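You operate a simulated robot arm through the tools that you are given. There is no shell and no other tool.

You run a simulated robot arm. Do the job below in one go: nothing can be reset, and whatever is moved stays where it is left.

TASK
Close up the teal furnace: lid latched, blue cap clamped, coupling pushed home.
Fine: both latches hold; the boat stays on its tray and the tube valve stays closed.

Only the result counts: the job must be done as asked and must still hold three seconds after the hand-in. Knocking over, shifting, dropping, spilling or breaking anything else fails it. Lids that push on must go on centred and level and be pressed home; caps that screw on are set level and turned clockwise until they are tight.

THE ROBOT
A 6-joint arm with a two-finger gripper, fixed in place. Base frame: the origin is on the floor under the middle of its stand, x ahead of it, y to its left, z up. Lengths are in mm, angles in degrees, forces in N, time in s.
With the tool pointing down near the work surface it reaches from about 320 to 840 mm from the base axis. Its first joint turns from -166.0 to 166.0 degrees. Payload 2.45 kg.
Tool frame: the origin (TCP) lies between the finger pads and is the grasp point; the fingertips stand 20 mm ahead of it; z points along the fingers, y is the line along which they close. The gripper opens to 140 mm; its body begins 168 mm behind the TCP.
Orientation is that of the tool frame in the base frame, as [roll, pitch, yaw] about the fixed x, y, z axes, in that order (R = Rz(yaw) Ry(pitch) Rx(roll)). With the fingers straight down and closing along the base's y, the tool's x points along the base's -x, its y along +y and its z along -z.

THE INTERFACE
- The arm moves only by the tool move_arm. Its argument "moves" is a list of rows, each a list of 7 numbers: the opening, from 0 (shut) to 1 (fully open), then the shift along the base's x, y, z in mm, then the turn, a rotation vector about the base's x, y, z in degrees. In form: [[claw, tx, ty, tz, ax, ay, az], ...]. A call has 1 to 20 rows; each row shifts and turns the commanded pose from where the row before left it. Rows are played at 5 a second. More than 50 mm and 8.6 degrees between two rows, or a gripper value outside its range, and nothing of the call is played. Where a pose cannot be reached the arm comes as near as it can. A force on the tool above 60 N (or 10 N above the force at the start of the call, whichever is more), or a blocked arm, ends the call early, and 0.2 s more pass. Each finger travels about 45 mm/s and halts on what it meets, pressing with about 23 N; the grip force reading is that of the motor and also rises with nothing between the fingers. The clock runs only during rows and for 0.2 s after the last one: add rows that do not move to give the fingers time. The reply holds the time, the measured pose of the TCP, the force on the tool along the base axes, the opening and the grip force, in the units named above and with some noise, with the torque about the TCP (base axes, N m) and any sound that the robot's microphone picked up.
- Cameras (640 x 400 px; columns grow to the right, rows downward): "scene" is fixed at [50.4, -498.8, 1494.6]; the picture's right is [0.42, -0.91, 0.00], its down [-0.48, -0.22, -0.85] and it looks along [0.77, 0.36, -0.52] (base axes); focal length 214 px, centre (320, 200). "wrist" rides on the gripper at [78, 11, -209] in the tool frame; the picture's right is [-0.14, 0.99, 0.00], its down [-0.92, -0.13, -0.37] and it looks along [-0.37, -0.05, 0.93] (tool axes); focal length 280 px, centre (320, 200). There is no depth. A picture from a camera that has moved, and an enlarged one, comes with that camera's place and axes in the base frame and with its lens.
- snapshot(camera): a new picture of that camera. The clock stands still meanwhile.
- slide_trunk(by): moves the trunk up (or, below 0, down) by that many mm; the arm rides with it, the base frame stays. It gives what a move gives, with no picture.
- enlarge(camera, box): a new picture of the part [left, top, right, bottom] of that camera's present view, enlarged. The clock stands still meanwhile.
- finish_job(): hands the job in; it is judged then, once.

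Nothing tells you positions but the pictures and the camera data. Unless the task says otherwise, let go and move clear before handing in.

The tools are called after "Request:" as a command line: name --pt "numbers of a row" for each row, then --argument value for the rest, lists and objects as JSON in quotes. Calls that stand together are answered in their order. move_arm: Moves the arm, as the interface text tells. Its arguments: {"type":"object","properties":{"moves":{"type":"array"}},"required":["moves"]} The other tools are called the same way: slide_trunk (by) moves the trunk up or down; snapshot (camera) takes a picture; enlarge (camera, box) takes an enlarged picture of a part of a camera's view; finish_job () hands the job in.

At the start:

```text
t: 0.0
tcp_pos: [509.6, -164.2, 1495.8]
orientation: [179.8, 0.1, -180.0]
ft_force: [-0.1, -0.1, 0.0]
wrist_torque: [-0.03, -0.02, -0.01]
finger_gap: 139.9
grasp_force: 0.1
trunk travel left (down, up): [-150.0, 80.0]
```

scene: 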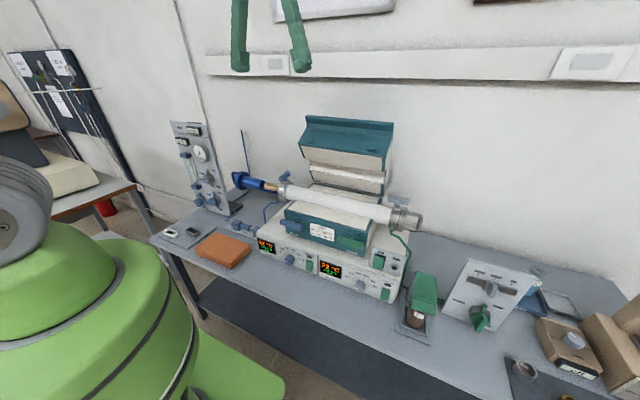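
wrist: 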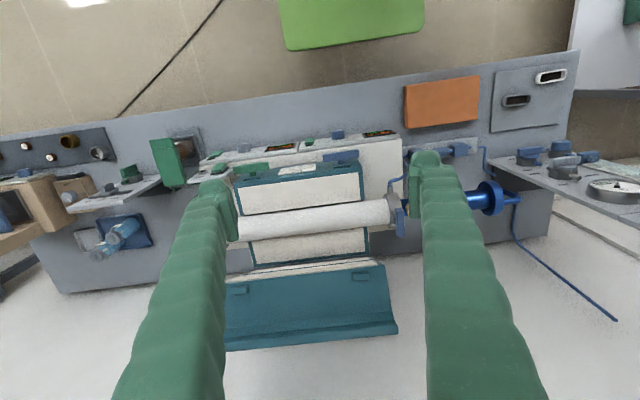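

I see a teal split-tube furnace with its lid open, a white tube lying in it, and a blue cap at the tube's left end. I'll look closer before I move anything.

Request:
enlarge --camera "scene" --box '[220, 100, 440, 310]'

Request:
enlarge --camera "scene" --box '[150, 110, 310, 270]'

Request:
enlarge --camera "scene" --box '[370, 180, 640, 400]'

Request:
enlarge --camera "wrist" --box '[180, 110, 440, 370]'

Request:
enlarge --camera "wrist" --box '[370, 60, 640, 260]'

```text
1.90 times, centred on (330, 205) of scene
camera zoom: at [50.4, -498.8, 1494.6], right [0.42, -0.91, 0.0], down [-0.48, -0.22, -0.85], along [0.77, 0.36, -0.52], focal length 408 px, centre (301, 190)
```

zoom: 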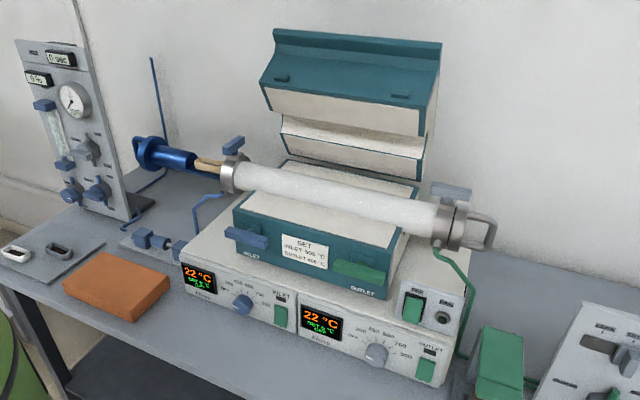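

```text
2.50 times, centred on (230, 190) of scene
camera zoom: at [50.4, -498.8, 1494.6], right [0.42, -0.91, 0.0], down [-0.48, -0.22, -0.85], along [0.77, 0.36, -0.52], focal length 536 px, centre (545, 225)
```

zoom: 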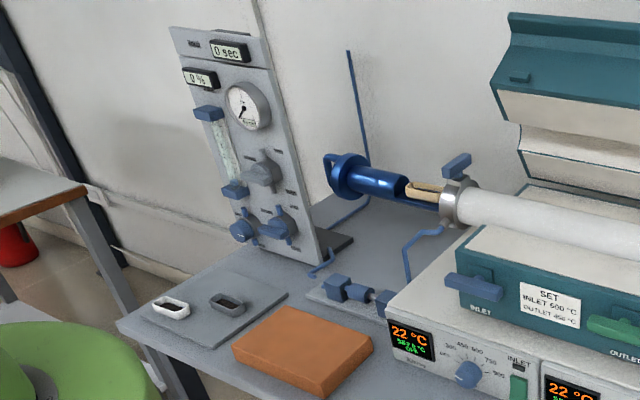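

```text
1.82 times, centred on (505, 290) of scene
camera zoom: at [50.4, -498.8, 1494.6], right [0.42, -0.91, 0.0], down [-0.48, -0.22, -0.85], along [0.77, 0.36, -0.52], focal length 390 px, centre (-16, 36)
```

zoom: 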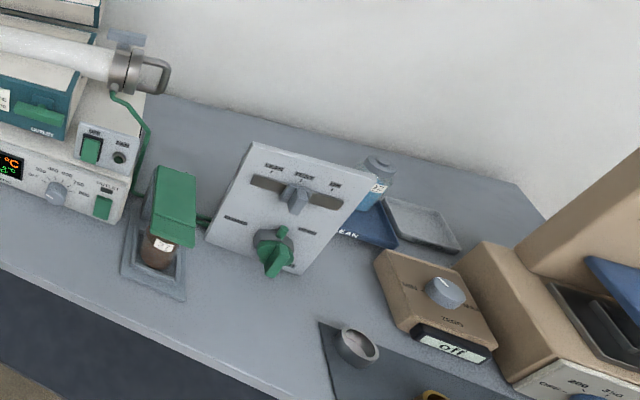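

```text
1.54 times, centred on (310, 240) of wrist
camera zoom: at [431.3, -153.7, 1704.7], right [0.14, 0.99, 0.0], down [0.92, -0.13, 0.37], along [0.37, -0.05, -0.93], focal length 431 px, centre (335, 138)
```

zoom: 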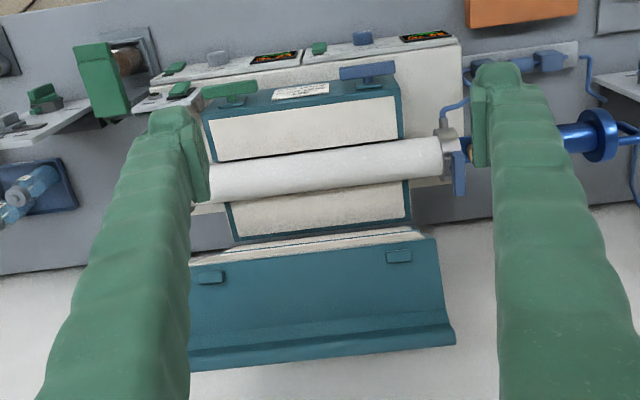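

```text
2.00 times, centred on (505, 160) of wrist
camera zoom: at [431.3, -153.7, 1704.7], right [0.14, 0.99, 0.0], down [0.92, -0.13, 0.37], along [0.37, -0.05, -0.93], focal length 561 px, centre (-50, 280)
```

zoom: 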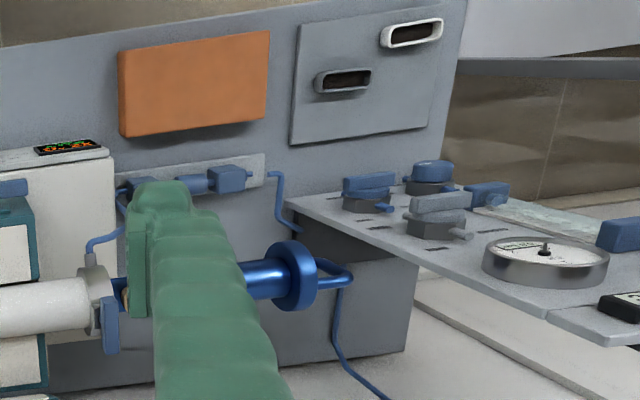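

The tube runs along y at roughly x≈760, z≈1020, with the blue cap on its left end, half pulled out. I'll move the arm up and to the left to get more viewpoints of the cap, clamp, coupling and latches.

Request:
move_arm --pt "1 -20 45 -15 0 0 0" --pt "1 -20 45 -15 0 0 0" --pt "1 -20 45 -15 0 0 0" --pt "1 -20 45 -15 0 0 0" --pt "1 -20 45 -15 0 0 0" --pt "1 -10 45 -15 0 0 0" --pt "1 0 30 -10 0 0 0" --pt "1 0 0 0 0 0 0"

Request:
snapshot --camera "wrist"

Request:
snapshot --camera "scene"

```text
refused: row 1 steps farther than a row can; nothing moved
```

```text
taken
camera wrist: at [431.3, -153.7, 1704.7], right [0.14, 0.99, 0.0], down [0.92, -0.13, 0.37], along [0.37, -0.05, -0.93], focal length 280 px, centre (320, 200)
```

wrist: 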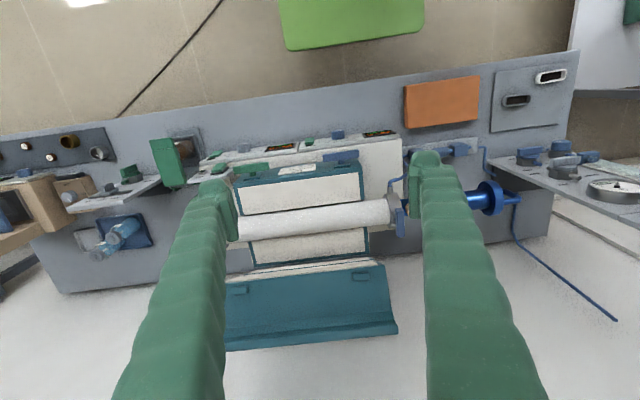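

```text
taken
```

scene: 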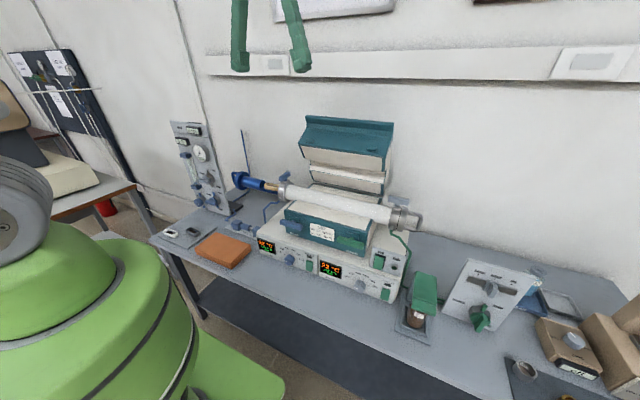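

The first row was over the 50 mm limit, so nothing moved. I'll repeat it with smaller steps to bring the wrist camera over the left side.

Request:
move_arm --pt "1 -15 40 -12 0 0 0" --pt "1 -15 40 -12 0 0 0" --pt "1 -15 40 -12 0 0 0" --pt "1 -15 40 -12 0 0 0" --pt "1 -15 40 -12 0 0 0" --pt "1 -15 40 -12 0 0 0" --pt "1 -10 40 -12 0 0 0" --pt "1 0 0 0 0 0 0"

Request:
snapshot --camera "wrist"

Request:
enlarge --camera "wrist" --box '[220, 60, 440, 200]'

```text
t: 1.8
tcp_pos: [409.8, 116.8, 1412.7]
orientation: [179.8, 0.1, 179.9]
ft_force: [0.5, 0.1, -0.2]
wrist_torque: [0.02, -0.01, 0.03]
finger_gap: 140.1
grasp_force: 0.0
trunk travel left (down, up): [-150.0, 80.0]
```

```text
taken
camera wrist: at [331.3, 127.3, 1621.8], right [0.14, 0.99, 0.0], down [0.92, -0.13, 0.37], along [0.37, -0.05, -0.93], focal length 280 px, centre (320, 200)
```

wrist: 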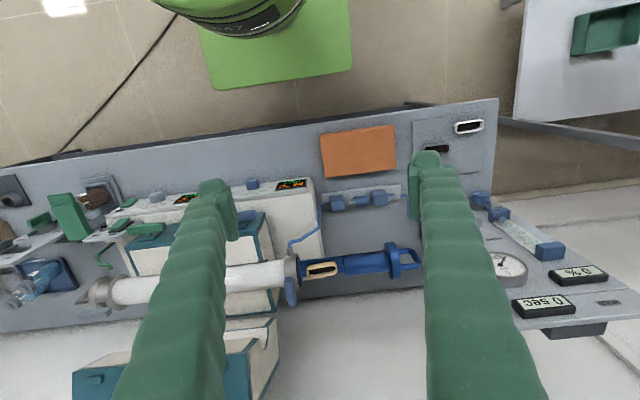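

```text
2.86 times, centred on (330, 130) of wrist
camera zoom: at [331.3, 127.3, 1621.8], right [0.14, 0.99, 0.0], down [0.92, -0.13, 0.37], along [0.37, -0.05, -0.93], focal length 801 px, centre (291, 400)
```

zoom: 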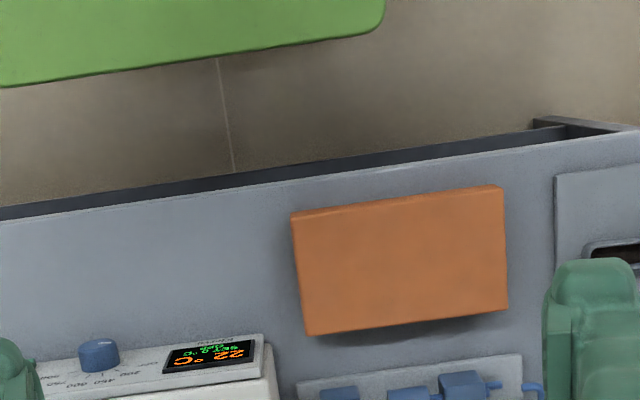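

Request:
enlarge --camera "wrist" --box '[270, 170, 430, 310]'

Request:
enlarge --camera "scene" --box '[220, 155, 310, 250]'

Request:
enlarge --camera "scene" --box '[270, 180, 440, 290]'

Request:
enlarge --camera "scene" --box '[290, 100, 410, 220]'

```text
2.86 times, centred on (350, 240) of wrist
camera zoom: at [331.3, 127.3, 1621.8], right [0.14, 0.99, 0.0], down [0.92, -0.13, 0.37], along [0.37, -0.05, -0.93], focal length 801 px, centre (234, 86)
```

zoom: 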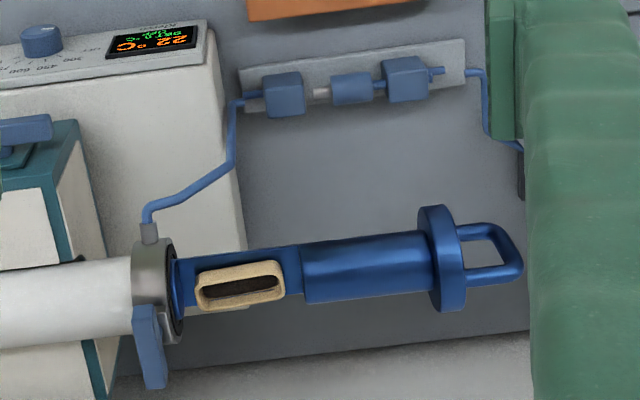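

```text
4.21 times, centred on (265, 202) of scene
camera zoom: at [50.4, -498.8, 1494.6], right [0.42, -0.91, 0.0], down [-0.48, -0.22, -0.85], along [0.77, 0.36, -0.52], focal length 903 px, centre (552, 190)
```

zoom: 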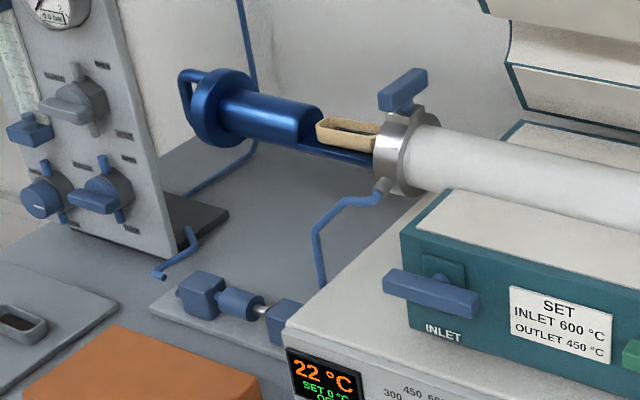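

```text
3.64 times, centred on (355, 235) of scene
camera zoom: at [50.4, -498.8, 1494.6], right [0.42, -0.91, 0.0], down [-0.48, -0.22, -0.85], along [0.77, 0.36, -0.52], focal length 780 px, centre (193, 73)
```

zoom: 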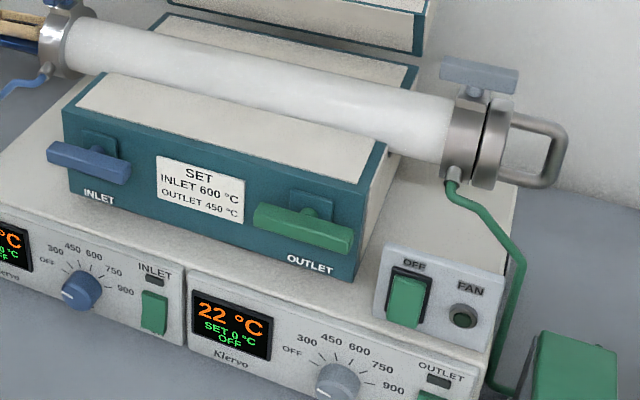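

```text
3.33 times, centred on (350, 160) of scene
camera zoom: at [50.4, -498.8, 1494.6], right [0.42, -0.91, 0.0], down [-0.48, -0.22, -0.85], along [0.77, 0.36, -0.52], focal length 715 px, centre (220, 333)
```

zoom: 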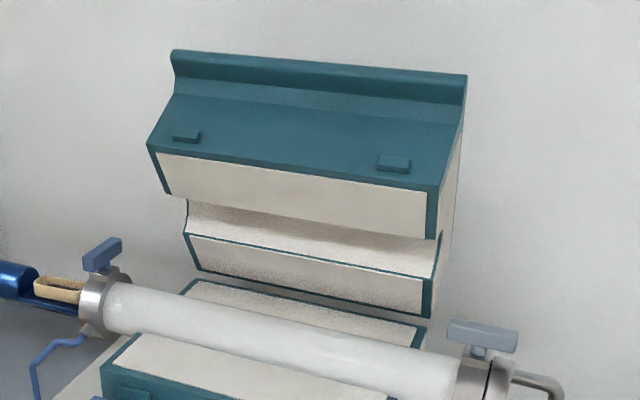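

Clear view now: the blue cap carries a tray with a boat and is out by about 200 mm, and its blue clamp lever lies across the tube, which is open. The coupling sleeve shows a bare pin on its furnace side, and both lid latches are horizontal bars. I'll move closer for better measurements.

Request:
move_arm --pt "1 30 16 -22 0 0 0" --pt "1 30 16 -22 0 0 0" --pt "1 30 16 -22 0 0 0" --pt "1 30 16 -22 0 0 0" --pt "1 30 16 -22 0 0 0" --pt "1 0 0 0 0 0 0"

Request:
snapshot --camera "wrist"

```text
t: 3.2
tcp_pos: [561.3, 196.3, 1302.9]
orientation: [179.8, 0.2, 180.0]
ft_force: [-0.7, -0.4, -0.3]
wrist_torque: [0.0, -0.05, -0.03]
finger_gap: 140.3
grasp_force: 0.0
trunk travel left (down, up): [-150.0, 80.0]
```

```text
taken
camera wrist: at [482.6, 206.5, 1511.3], right [0.14, 0.99, 0.0], down [0.92, -0.13, 0.37], along [0.37, -0.05, -0.93], focal length 280 px, centre (320, 200)
```

wrist: 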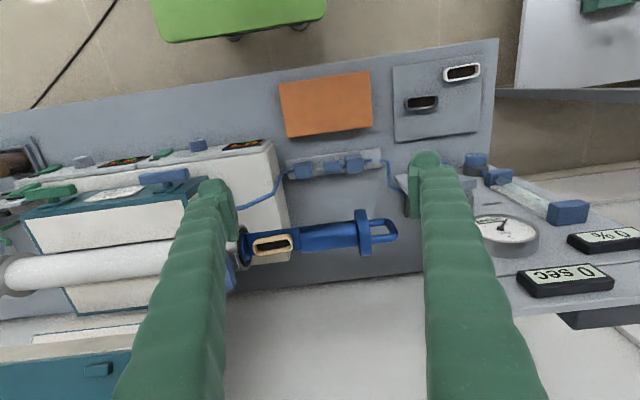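

Request:
enlarge --camera "wrist" --box '[230, 130, 430, 290]'

Request:
enlarge --camera "wrist" --box '[270, 135, 410, 205]'

Request:
enlarge --camera "wrist" --box '[0, 130, 240, 290]'

Request:
enlarge --camera "wrist" --box '[380, 130, 640, 330]'

```text
2.50 times, centred on (330, 210) of wrist
camera zoom: at [482.6, 206.5, 1511.3], right [0.14, 0.99, 0.0], down [0.92, -0.13, 0.37], along [0.37, -0.05, -0.93], focal length 701 px, centre (295, 175)
```

zoom: 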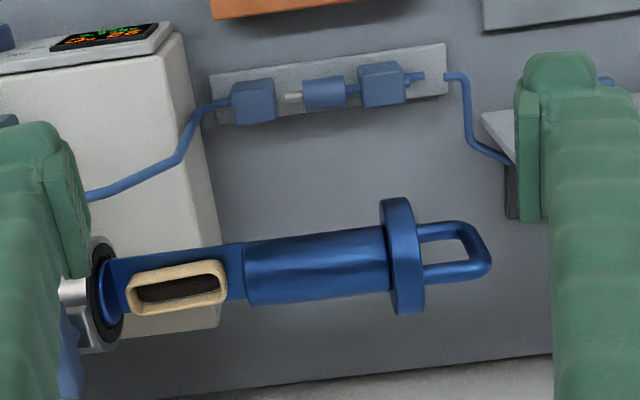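

```text
4.57 times, centred on (340, 170) of wrist
camera zoom: at [482.6, 206.5, 1511.3], right [0.14, 0.99, 0.0], down [0.92, -0.13, 0.37], along [0.37, -0.05, -0.93], focal length 1282 px, centre (229, 337)
```

zoom: 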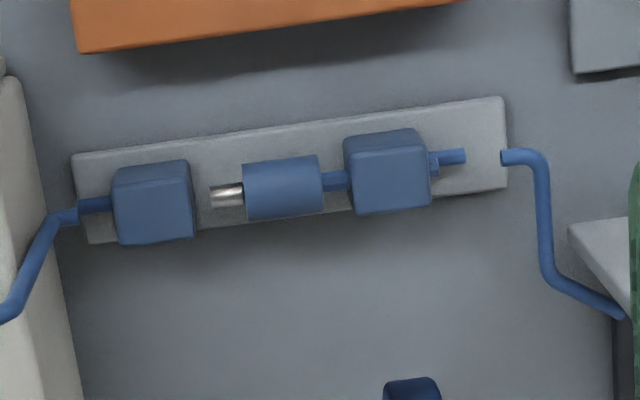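

```text
2.50 times, centred on (120, 210) of wrist
camera zoom: at [482.6, 206.5, 1511.3], right [0.14, 0.99, 0.0], down [0.92, -0.13, 0.37], along [0.37, -0.05, -0.93], focal length 701 px, centre (820, 175)
```

zoom: 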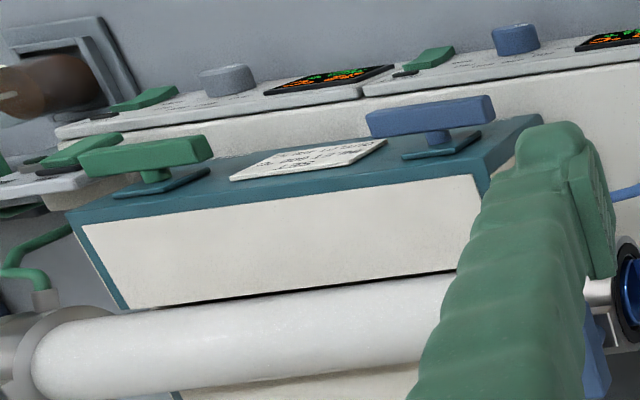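

```text
2.00 times, centred on (510, 230) of wrist
camera zoom: at [482.6, 206.5, 1511.3], right [0.14, 0.99, 0.0], down [0.92, -0.13, 0.37], along [0.37, -0.05, -0.93], focal length 561 px, centre (-60, 140)
```

zoom: 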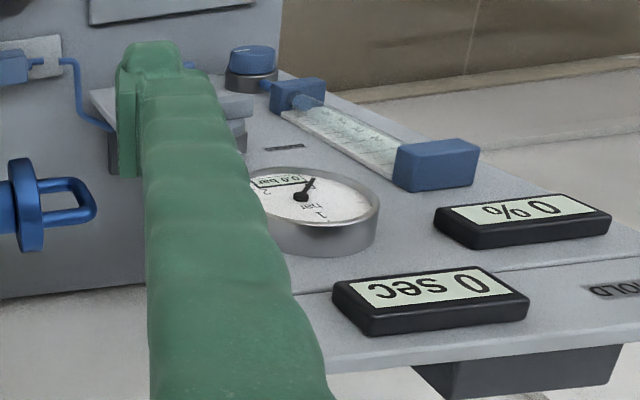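

Triangulation puts the coupling sleeve at about [675, 210, 800] and the cap disc at about [750, 253, 1024]. I'll take tight zooms on the handle, clamp, latches and lid to settle the details.

Request:
enlarge --camera "scene" --box '[225, 160, 265, 200]'

Request:
enlarge --camera "scene" --box '[262, 165, 302, 205]'

Request:
enlarge --camera "scene" --box '[275, 205, 375, 260]'

Request:
enlarge --camera "scene" --box '[225, 210, 275, 245]'

Request:
enlarge --camera "scene" --box '[370, 190, 440, 250]'

```text
10.00 times, centred on (245, 180) of scene
camera zoom: at [50.4, -498.8, 1494.6], right [0.42, -0.91, 0.0], down [-0.48, -0.22, -0.85], along [0.77, 0.36, -0.52], focal length 2145 px, centre (1070, 400)
```

zoom: 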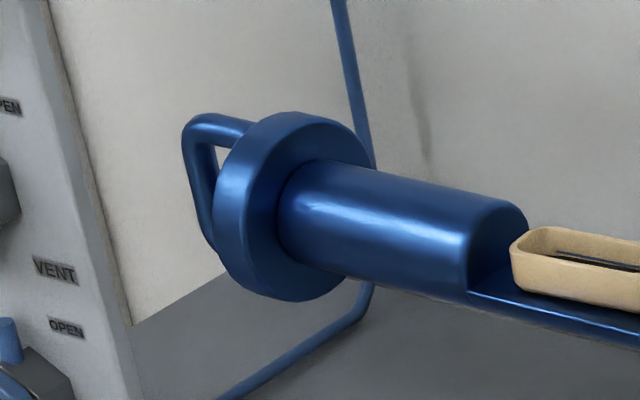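

```text
10.00 times, centred on (282, 185) of scene
camera zoom: at [50.4, -498.8, 1494.6], right [0.42, -0.91, 0.0], down [-0.48, -0.22, -0.85], along [0.77, 0.36, -0.52], focal length 2145 px, centre (700, 350)
```

zoom: 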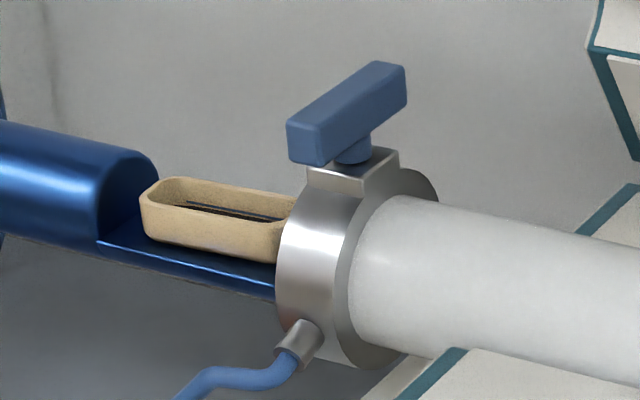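

```text
6.40 times, centred on (325, 232) of scene
camera zoom: at [50.4, -498.8, 1494.6], right [0.42, -0.91, 0.0], down [-0.48, -0.22, -0.85], along [0.77, 0.36, -0.52], focal length 1373 px, centre (288, -8)
```

zoom: 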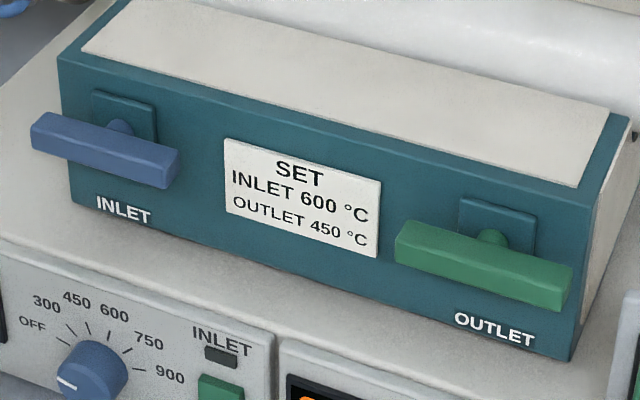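

```text
11.43 times, centred on (250, 228) of scene
camera zoom: at [50.4, -498.8, 1494.6], right [0.42, -0.91, 0.0], down [-0.48, -0.22, -0.85], along [0.77, 0.36, -0.52], focal length 2451 px, centre (1120, -114)
```

zoom: 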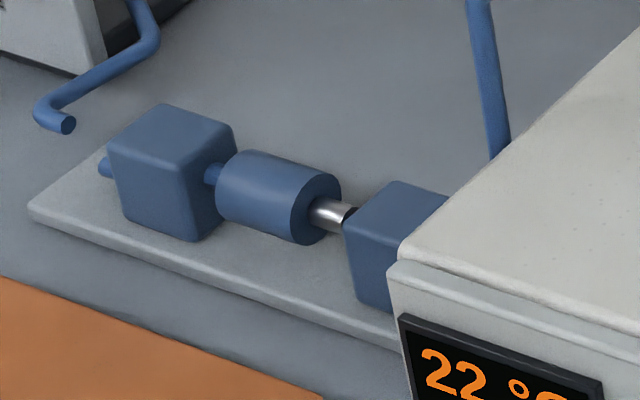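

```text
6.67 times, centred on (405, 220) of scene
camera zoom: at [50.4, -498.8, 1494.6], right [0.42, -0.91, 0.0], down [-0.48, -0.22, -0.85], along [0.77, 0.36, -0.52], focal length 1430 px, centre (-247, 67)
```

zoom: 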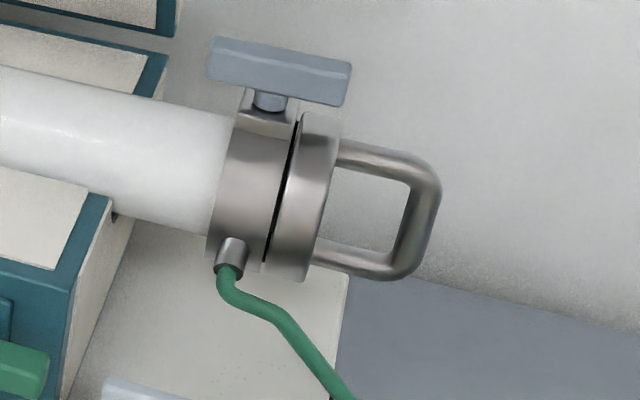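

The measurements now agree well. The cap's handle is a vertical loop at about x=752, y=265–310, z=1024±33, and the latch bars are centred at about [600, −122, 979] and [600, −360, 979]. The lid is open by about 64°, hinged near x≈877, z≈1030. I'll seat the cap first, so I turn the tool 90° (camera kept away from the gas panel) and hover over the handle.

Request:
move_arm --pt "0.5 17 7.5 -4.5 0 0 8.2" --pt "0.5 17 7.5 -4.5 0 0 8.2" --pt "0.5 17 7.5 -4.5 0 0 8.2" --pt "0.5 17 7.5 -4.5 0 0 8.2" --pt "0.5 17 7.5 -4.5 0 0 8.2" --pt "0.5 17 7.5 -4.5 0 0 8.2" --pt "0.5 17 7.5 -4.5 0 0 8.2" --pt "0.5 17 7.5 -4.5 0 0 8.2" --pt "0.5 17 7.5 -4.5 0 0 8.2" --pt "0.5 17 7.5 -4.5 0 0 8.2" --pt "0.5 17 7.5 -4.5 0 0 8" --pt "0.5 0 0 0 0 0 0"

Request:
snapshot --camera "wrist"

Request:
snapshot --camera "scene"

```text
t: 5.8
tcp_pos: [747.2, 277.5, 1253.9]
orientation: [179.9, 0.1, -89.9]
ft_force: [0.1, -0.2, 0.0]
wrist_torque: [0.03, -0.01, 0.01]
finger_gap: 70.1
grasp_force: 0.0
trunk travel left (down, up): [-150.0, 80.0]
```

```text
taken
camera wrist: at [736.7, 198.7, 1462.4], right [-0.99, 0.14, 0.0], down [0.13, 0.92, 0.37], along [0.05, 0.37, -0.93], focal length 280 px, centre (320, 200)
```

wrist: 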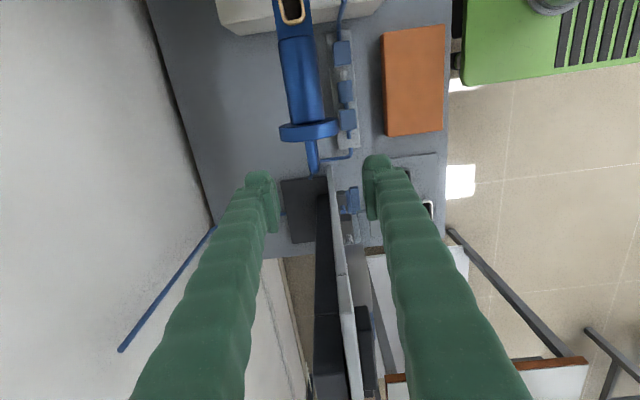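

```text
taken
```

scene: 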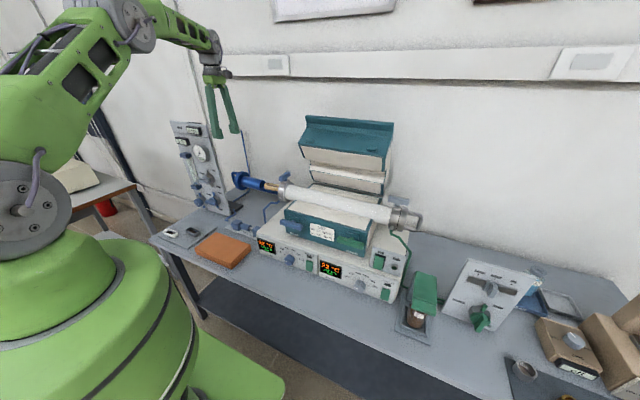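

Request:
enlarge --camera "wrist" --box '[260, 0, 380, 190]'

Request:
enlarge --camera "wrist" --box '[240, 100, 400, 240]'

Request:
enlarge --camera "scene" --box '[160, 60, 280, 220]'

```text
2.11 times, centred on (320, 95) of wrist
camera zoom: at [736.7, 198.7, 1462.4], right [-0.99, 0.14, 0.0], down [0.13, 0.92, 0.37], along [0.05, 0.37, -0.93], focal length 590 px, centre (320, 421)
```

zoom: 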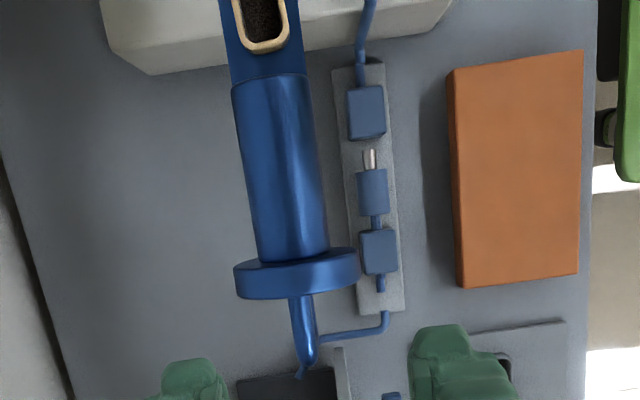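

```text
2.86 times, centred on (320, 170) of wrist
camera zoom: at [736.7, 198.7, 1462.4], right [-0.99, 0.14, 0.0], down [0.13, 0.92, 0.37], along [0.05, 0.37, -0.93], focal length 801 px, centre (320, 286)
```

zoom: 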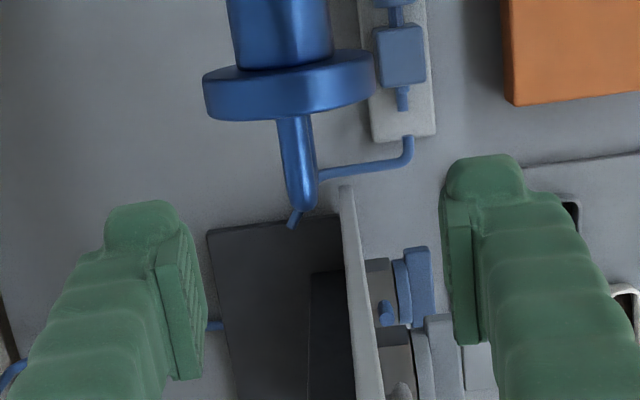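

```text
2.50 times, centred on (220, 140) of scene
camera zoom: at [50.4, -498.8, 1494.6], right [0.42, -0.91, 0.0], down [-0.48, -0.22, -0.85], along [0.77, 0.36, -0.52], focal length 536 px, centre (570, 350)
```

zoom: 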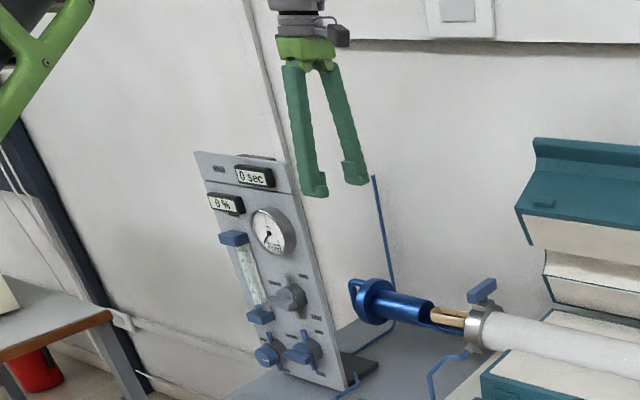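

The handle's top bar is about 13 mm in +x from my tool. I'll centre over it, come down to just above it, and check.

Request:
move_arm --pt "0.5 6.5 5 -35 0 0 0" --pt "0.5 6.5 4.5 -35 0 0 0" --pt "0.5 0 0 -35 0 0 0" --pt "0.5 0 0 -35 0 0 0" --pt "0.5 0 0 -20 0 0 0" --pt "0.5 0 0 0 0 0 0"

Request:
snapshot --camera "wrist"

Request:
enlarge --camera "scene" --box '[200, 120, 280, 210]'

```text
t: 7.2
tcp_pos: [759.1, 289.1, 1093.7]
orientation: [180.0, 0.2, -90.0]
ft_force: [-0.4, -0.6, -0.5]
wrist_torque: [0.0, 0.0, 0.01]
finger_gap: 70.1
grasp_force: 0.1
trunk travel left (down, up): [-150.0, 80.0]
```

```text
taken
camera wrist: at [748.2, 209.9, 1302.3], right [-0.99, 0.14, 0.0], down [0.13, 0.92, 0.37], along [0.05, 0.37, -0.93], focal length 280 px, centre (320, 200)
```

wrist: 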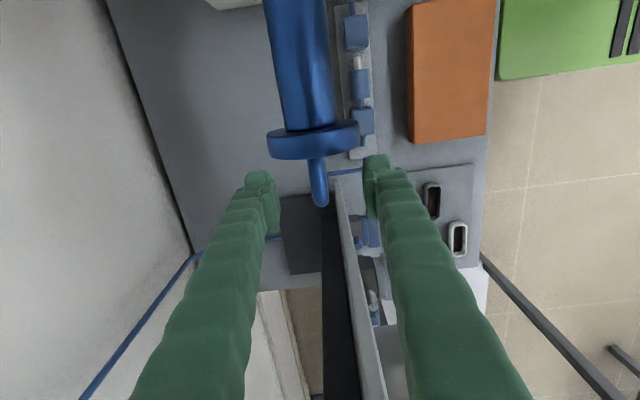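

```text
4.44 times, centred on (240, 165) of scene
camera zoom: at [50.4, -498.8, 1494.6], right [0.42, -0.91, 0.0], down [-0.48, -0.22, -0.85], along [0.77, 0.36, -0.52], focal length 953 px, centre (676, 356)
```

zoom: 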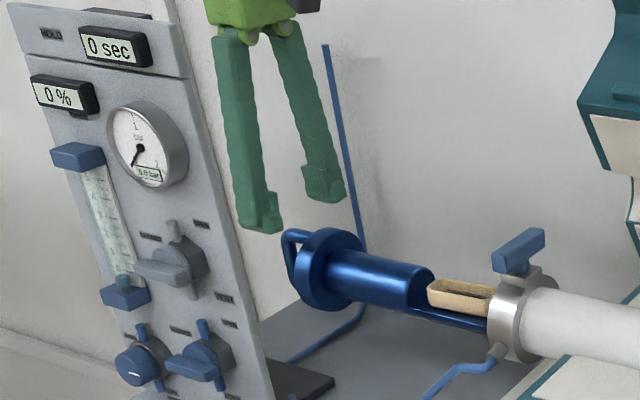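

The tool is centred on the handle bar. I'll lower it to straddle the bar and close.

Request:
move_arm --pt "0.5 0 0 -12 0 0 0" --pt "0.5 0 0 -12 0 0 0" --pt "0.5 0 0 -12 0 0 0" --pt "0.5 0 0 0 0 0 0"

Request:
enlarge --camera "scene" --box '[215, 140, 275, 210]'

Request:
snapshot --camera "wrist"

```text
t: 8.2
tcp_pos: [757.6, 288.5, 1056.3]
orientation: [179.8, 0.1, -90.1]
ft_force: [1.2, -0.1, 0.9]
wrist_torque: [0.01, 0.01, 0.01]
finger_gap: 70.1
grasp_force: 0.0
trunk travel left (down, up): [-150.0, 80.0]
```

```text
5.71 times, centred on (245, 175) of scene
camera zoom: at [50.4, -498.8, 1494.6], right [0.42, -0.91, 0.0], down [-0.48, -0.22, -0.85], along [0.77, 0.36, -0.52], focal length 1226 px, centre (749, 343)
```

zoom: 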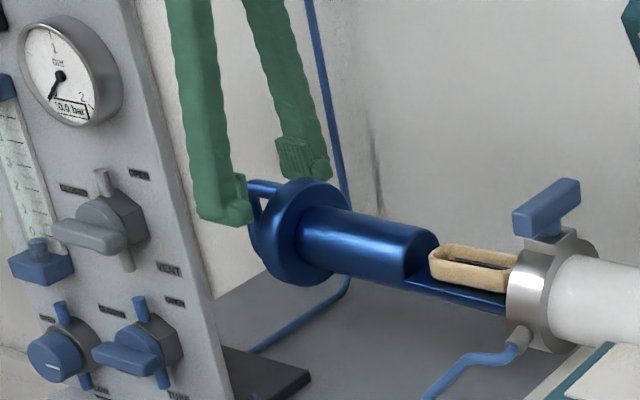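

```text
taken
camera wrist: at [747.5, 209.7, 1266.0], right [-0.99, 0.14, 0.0], down [0.13, 0.92, 0.37], along [0.05, 0.37, -0.93], focal length 280 px, centre (320, 200)
```

wrist: 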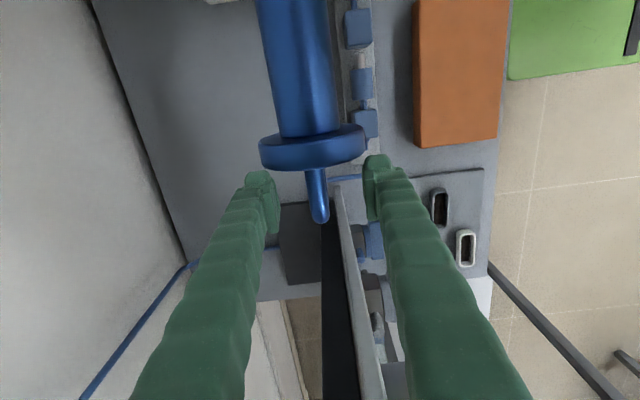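

Request:
move_arm --pt "0.3 0 0 0 0 0 0" --pt "0.15 0 0 0 0 0 0" --pt "0.0 0 0 0 0 0 0" --pt "0.0 0 0 0 0 0 0" --pt "0.0 0 0 0 0 0 0" --pt "0.0 0 0 0 0 0 0"

Request:
snapshot --camera "wrist"

```text
t: 9.6
tcp_pos: [759.5, 288.9, 1057.3]
orientation: [180.0, 0.1, -90.1]
ft_force: [16.5, 0.3, -0.5]
wrist_torque: [-0.03, -0.15, -0.23]
finger_gap: 14.8
grasp_force: 41.0
trunk travel left (down, up): [-150.0, 80.0]
```

```text
taken
camera wrist: at [749.6, 209.5, 1266.0], right [-0.99, 0.14, 0.0], down [0.13, 0.92, 0.37], along [0.05, 0.37, -0.93], focal length 280 px, centre (320, 200)
```

wrist: 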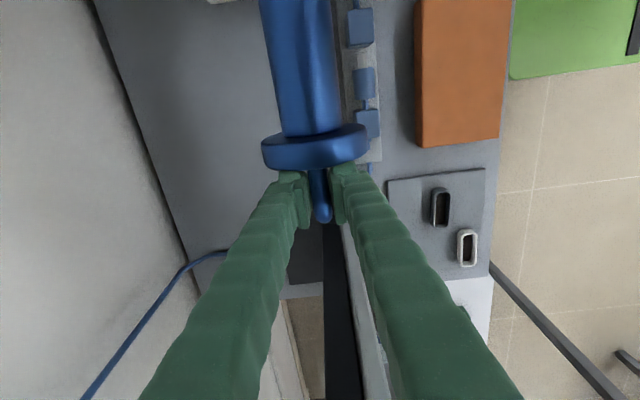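

Gripped with a 14.8 mm gap, but there is about 16 N of sideways load. I'll nudge in +x to relieve it before pushing.

Request:
move_arm --pt "0 1.5 0 0 0 0 0" --pt "0 0 0 0 0 0 0"

```text
t: 10.2
tcp_pos: [760.0, 288.4, 1057.7]
orientation: [179.8, 0.0, -90.0]
ft_force: [6.8, 1.7, 5.9]
wrist_torque: [0.1, -0.02, -0.24]
finger_gap: 14.9
grasp_force: 40.8
trunk travel left (down, up): [-150.0, 80.0]
```

Request:
move_arm --pt "0 1 0 0 0 0 0" --pt "0 0 -4 0 0 0 0" --pt "0 0 -4 0 0 0 0" --pt "0 0 -4 0 0 0 0" --pt "0 0 0 0 0 0 0"

Request:
snapshot --camera "wrist"

Request:
enlarge --camera "scene" --box '[215, 140, 305, 230]'

```text
t: 11.4
tcp_pos: [760.2, 276.8, 1057.9]
orientation: [179.9, 0.1, -90.0]
ft_force: [-5.7, 0.6, 10.1]
wrist_torque: [0.09, 0.1, -0.3]
finger_gap: 14.6
grasp_force: 40.3
trunk travel left (down, up): [-150.0, 80.0]
```

```text
taken
camera wrist: at [750.1, 197.3, 1266.0], right [-0.99, 0.14, 0.0], down [0.13, 0.92, 0.37], along [0.05, 0.37, -0.93], focal length 280 px, centre (320, 200)
```

wrist: 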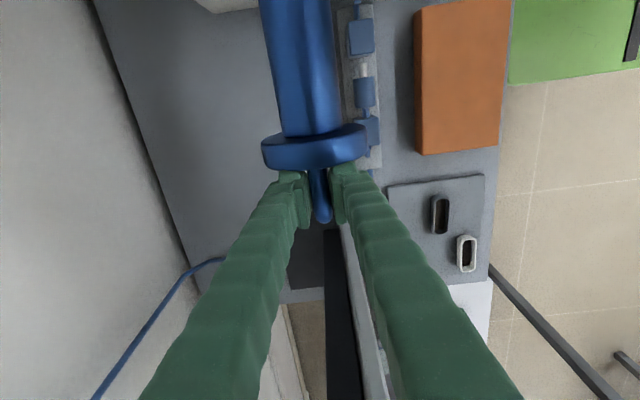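

```text
4.44 times, centred on (260, 185) of scene
camera zoom: at [50.4, -498.8, 1494.6], right [0.42, -0.91, 0.0], down [-0.48, -0.22, -0.85], along [0.77, 0.36, -0.52], focal length 953 px, centre (587, 267)
```

zoom: 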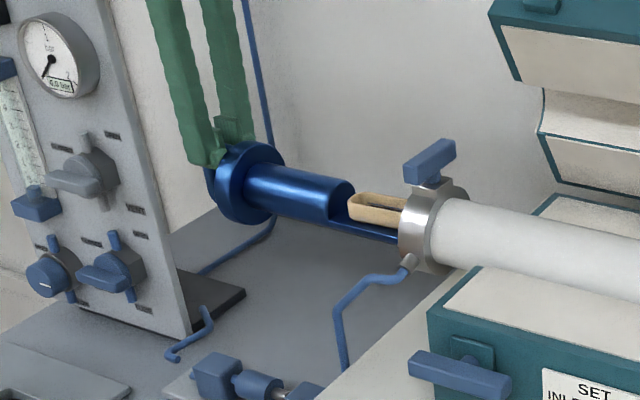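

The cap slides smoothly with the grip. I'll relieve the small loads and keep pushing gently in −y.

Request:
move_arm --pt "0 -0.5 0 1 0 0 0" --pt "0 0 -3 0 0 0 0" --pt "0 0 -5 0 0 0 0" --pt "0 0 -7 0 0 0 0" --pt "0 0 -8 0 0 0 0" --pt "0 0 -8 0 0 0 0" --pt "0 0 -8 0 0 0 0" --pt "0 0 -8 0 0 0 0" --pt "0 0 -8 0 0 0 0" --pt "0 0 -8 0 0 0 0" --pt "0 0 -8 0 0 0 0" --pt "0 0 -8 0 0 0 0" --pt "0 0 -8 0 0 0 0" --pt "0 0 -6 0 0 0 0" --pt "0 0 -4 0 0 0 0" --pt "0 0 -2 0 0 0 0" --pt "0 0 0 0 0 0 0"

Request:
snapshot --camera "wrist"

Request:
enlarge --camera "scene" --box '[225, 120, 325, 220]'

```text
t: 15.0
tcp_pos: [759.1, 177.5, 1057.6]
orientation: [179.8, 0.1, -90.0]
ft_force: [-17.4, 1.0, -9.5]
wrist_torque: [0.1, 0.14, -0.06]
finger_gap: 15.1
grasp_force: 40.7
trunk travel left (down, up): [-150.0, 80.0]
```

```text
taken
camera wrist: at [750.4, 98.3, 1266.0], right [-0.99, 0.14, 0.0], down [0.13, 0.92, 0.37], along [0.05, 0.37, -0.93], focal length 280 px, centre (320, 200)
```

wrist: 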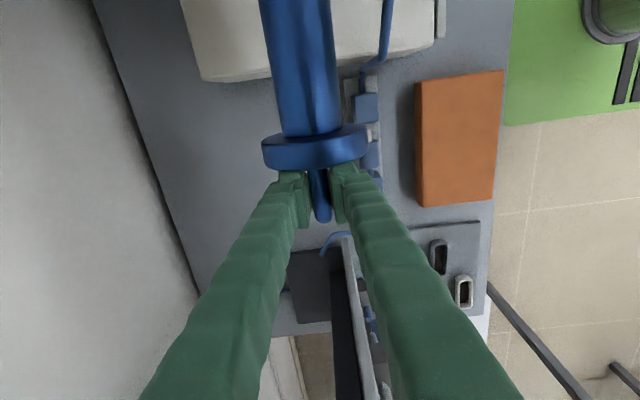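

```text
4.00 times, centred on (275, 170) of scene
camera zoom: at [50.4, -498.8, 1494.6], right [0.42, -0.91, 0.0], down [-0.48, -0.22, -0.85], along [0.77, 0.36, -0.52], focal length 858 px, centre (500, 320)
```

zoom: 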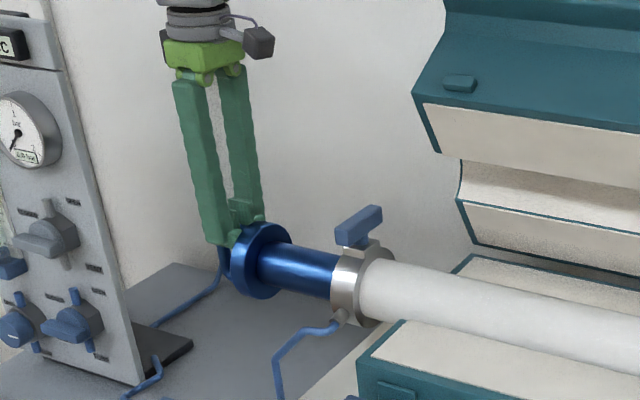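

The boat is inside the tube and the cap has about 115 mm to go. I'll correct the slight skew in the slide axis and continue.

Request:
move_arm --pt "0 -1.5 0 -1 0 0 0" --pt "0 0 -3 0 0 0 0" --pt "0 -0.1 -5 0 0 0 0" --pt "0 -0.1 -7 0 0 0 0" --pt "0 -0.15 -8 0 0 0 0" --pt "0 -0.15 -8 0 0 0 0" --pt "0 -0.15 -8 0 0 0 0" --pt "0 -0.15 -8 0 0 0 0" --pt "0 -0.15 -8 0 0 0 0" --pt "0 -0.15 -8 0 0 0 0" --pt "0 -0.15 -8 0 0 0 0" --pt "0 -0.15 -8 0 0 0 0" --pt "0 0 -5 0 0 0 0" --pt "0 0 -3 0 0 0 0" --pt "0 0 0 0 0 0 0"

Request:
snapshot --camera "wrist"

Request:
enlarge --camera "scene" --box '[235, 110, 335, 220]'

```text
t: 18.2
tcp_pos: [760.1, 90.1, 1057.9]
orientation: [180.0, 0.1, -90.0]
ft_force: [7.2, 0.0, 8.0]
wrist_torque: [0.1, -0.05, -0.1]
finger_gap: 14.9
grasp_force: 41.1
trunk travel left (down, up): [-150.0, 80.0]
```

```text
taken
camera wrist: at [749.5, 10.5, 1265.8], right [-0.99, 0.14, 0.0], down [0.13, 0.92, 0.37], along [0.05, 0.37, -0.93], focal length 280 px, centre (320, 200)
```

wrist: 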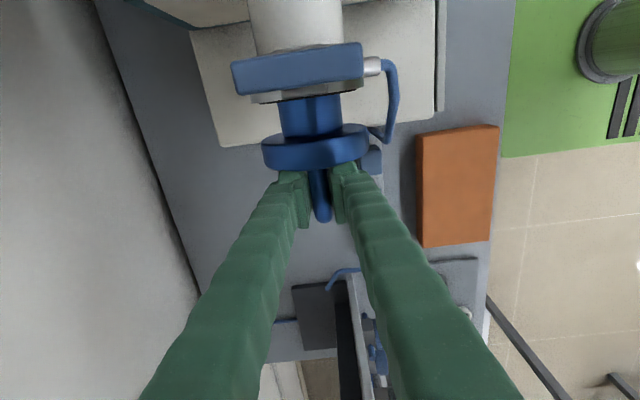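

```text
3.64 times, centred on (285, 165) of scene
camera zoom: at [50.4, -498.8, 1494.6], right [0.42, -0.91, 0.0], down [-0.48, -0.22, -0.85], along [0.77, 0.36, -0.52], focal length 780 px, centre (447, 327)
```

zoom: 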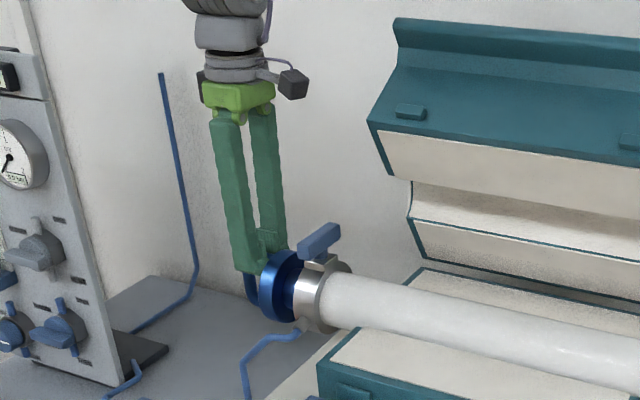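

About 30 mm remain between the cap disc and the collar. I'll go on more slowly and watch the y force for contact.

Request:
move_arm --pt "0 0.6 0 0.7 0 0 0" --pt "0 0 -4 0 0 0 0" --pt "0 0 -5 0 0 0 0" --pt "0 0 -5 0 0 0 0" --pt "0 0 -5 0 0 0 0" --pt "0 0 -3 0 0 0 0" --pt "0 0 0 0 0 0 0"

Request:
snapshot --camera "wrist"

```text
t: 19.8
tcp_pos: [760.1, 66.7, 1057.6]
orientation: [179.9, 0.0, -90.0]
ft_force: [7.4, 1.1, 7.8]
wrist_torque: [0.11, -0.1, -0.12]
finger_gap: 15.1
grasp_force: 40.7
trunk travel left (down, up): [-150.0, 80.0]
```

```text
taken
camera wrist: at [749.9, -11.1, 1265.7], right [-0.99, 0.14, 0.0], down [0.13, 0.92, 0.37], along [0.05, 0.37, -0.93], focal length 280 px, centre (320, 200)
```

wrist: 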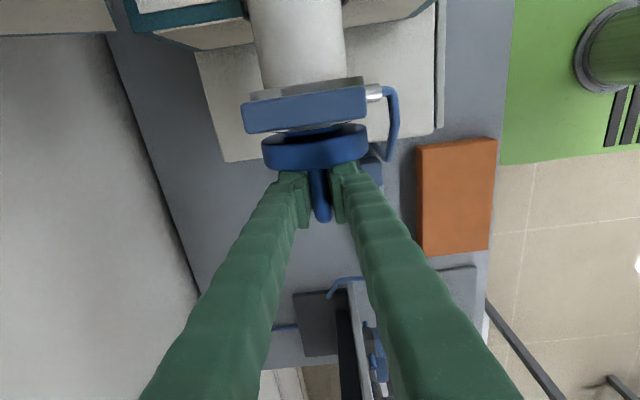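

Request:
move_arm --pt "0 0.5 -2 0.5 0 0 0" --pt "0 0 -2 0 0 0 0" --pt "0 0 -2 0 0 0 0" --pt "0 0 0 0 0 0 0"

Request:
enlarge --camera "scene" --box '[260, 160, 310, 210]'

Request:
enlarge --camera "wrist" --box '[230, 50, 410, 190]'

```text
t: 20.8
tcp_pos: [759.1, 62.4, 1056.9]
orientation: [179.8, 0.2, -90.0]
ft_force: [5.2, 0.6, 1.9]
wrist_torque: [0.11, -0.03, -0.2]
finger_gap: 14.8
grasp_force: 41.4
trunk travel left (down, up): [-150.0, 80.0]
```

```text
8.00 times, centred on (285, 185) of scene
camera zoom: at [50.4, -498.8, 1494.6], right [0.42, -0.91, 0.0], down [-0.48, -0.22, -0.85], along [0.77, 0.36, -0.52], focal length 1716 px, centre (600, 320)
```

zoom: 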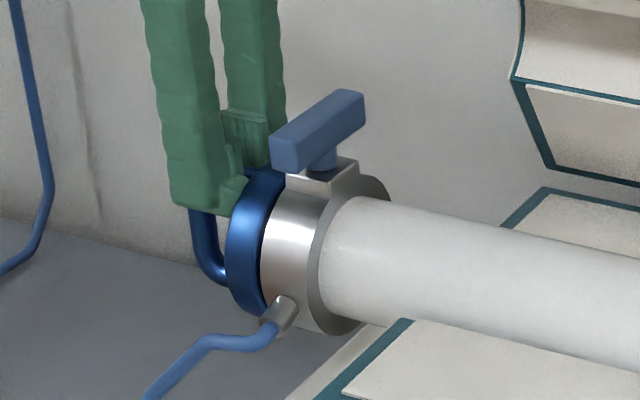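

```text
2.86 times, centred on (320, 120) of wrist
camera zoom: at [750.2, -17.1, 1265.7], right [-0.99, 0.14, 0.0], down [0.13, 0.92, 0.37], along [0.05, 0.37, -0.93], focal length 801 px, centre (320, 429)
```

zoom: 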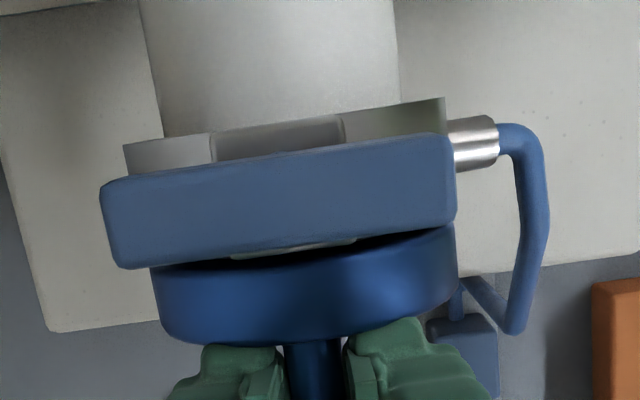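

Request:
move_arm --pt "0 0.3 -1.5 0 0 0 0" --pt "0 0 -1.5 0 0 0 0" --pt "0 0 0 0 0 0 0"

```text
t: 21.6
tcp_pos: [759.9, 60.2, 1057.7]
orientation: [179.7, 0.0, -90.0]
ft_force: [-0.4, 7.9, -2.9]
wrist_torque: [0.18, -0.02, -0.34]
finger_gap: 14.8
grasp_force: 40.8
trunk travel left (down, up): [-150.0, 80.0]
```

Request:
move_arm --pt "0 0 -1.5 0 0 0 0" --pt "0 0 0 0 0 0 0"

Request:
move_arm --pt "0 0 -1.5 0 0 0 0" --pt "0 0 0 0 0 0 0"

Request:
enlarge --camera "scene" --box '[260, 160, 310, 210]'

Request:
enlarge --camera "wrist" --box '[230, 50, 410, 190]'

```text
t: 22.2
tcp_pos: [760.2, 59.7, 1055.9]
orientation: [179.7, 0.1, -90.0]
ft_force: [-3.9, 17.0, -6.9]
wrist_torque: [0.45, 0.01, -0.42]
finger_gap: 14.7
grasp_force: 41.2
trunk travel left (down, up): [-150.0, 80.0]
```

```text
t: 22.8
tcp_pos: [760.8, 59.7, 1057.1]
orientation: [179.9, 0.1, -90.1]
ft_force: [-6.0, 29.7, -10.6]
wrist_torque: [-0.1, 0.1, -0.45]
finger_gap: 14.7
grasp_force: 41.2
trunk travel left (down, up): [-150.0, 80.0]
```

```text
8.00 times, centred on (285, 185) of scene
camera zoom: at [50.4, -498.8, 1494.6], right [0.42, -0.91, 0.0], down [-0.48, -0.22, -0.85], along [0.77, 0.36, -0.52], focal length 1716 px, centre (600, 320)
```

zoom: 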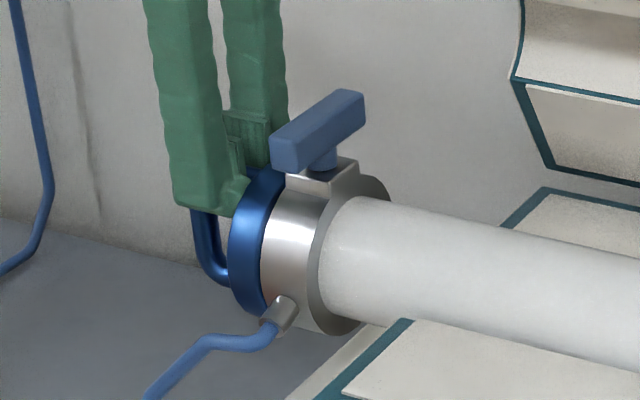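

```text
2.86 times, centred on (320, 120) of wrist
camera zoom: at [750.4, -18.7, 1265.6], right [-0.99, 0.14, 0.0], down [0.13, 0.92, 0.37], along [0.05, 0.37, -0.93], focal length 801 px, centre (320, 429)
```

zoom: 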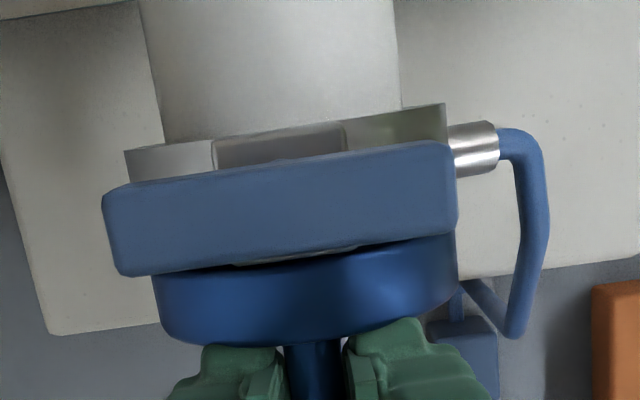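

The cap is seated: firm contact at y≈59.7 and 30 N with no further travel. I'll unload, release, and rise clear.

Request:
move_arm --pt "0 0 2.8 0 0 0 0" --pt "0.1 0 0 0 0 0 0" --pt "0.2 0 0 0 0 0 0" --pt "0.35 0 0 0 0 0 0" --pt "0.4 0 0 0 0 0 0" --pt "0.4 0 0 0 0 0 0"

Request:
snapshot --camera "wrist"

```text
t: 24.2
tcp_pos: [761.0, 58.1, 1057.0]
orientation: [179.9, 0.1, -90.1]
ft_force: [-0.7, 3.9, 2.8]
wrist_torque: [-0.05, 0.2, -0.17]
finger_gap: 56.6
grasp_force: 0.7
trunk travel left (down, up): [-150.0, 80.0]
```

```text
taken
camera wrist: at [750.2, -20.5, 1266.9], right [-0.99, 0.14, 0.0], down [0.13, 0.92, 0.37], along [0.05, 0.37, -0.93], focal length 280 px, centre (320, 200)
```

wrist: 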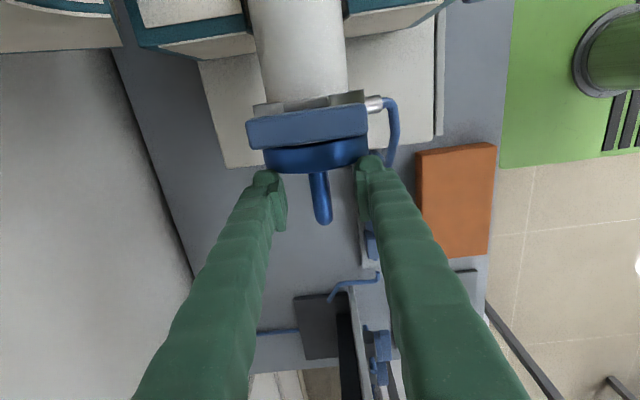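

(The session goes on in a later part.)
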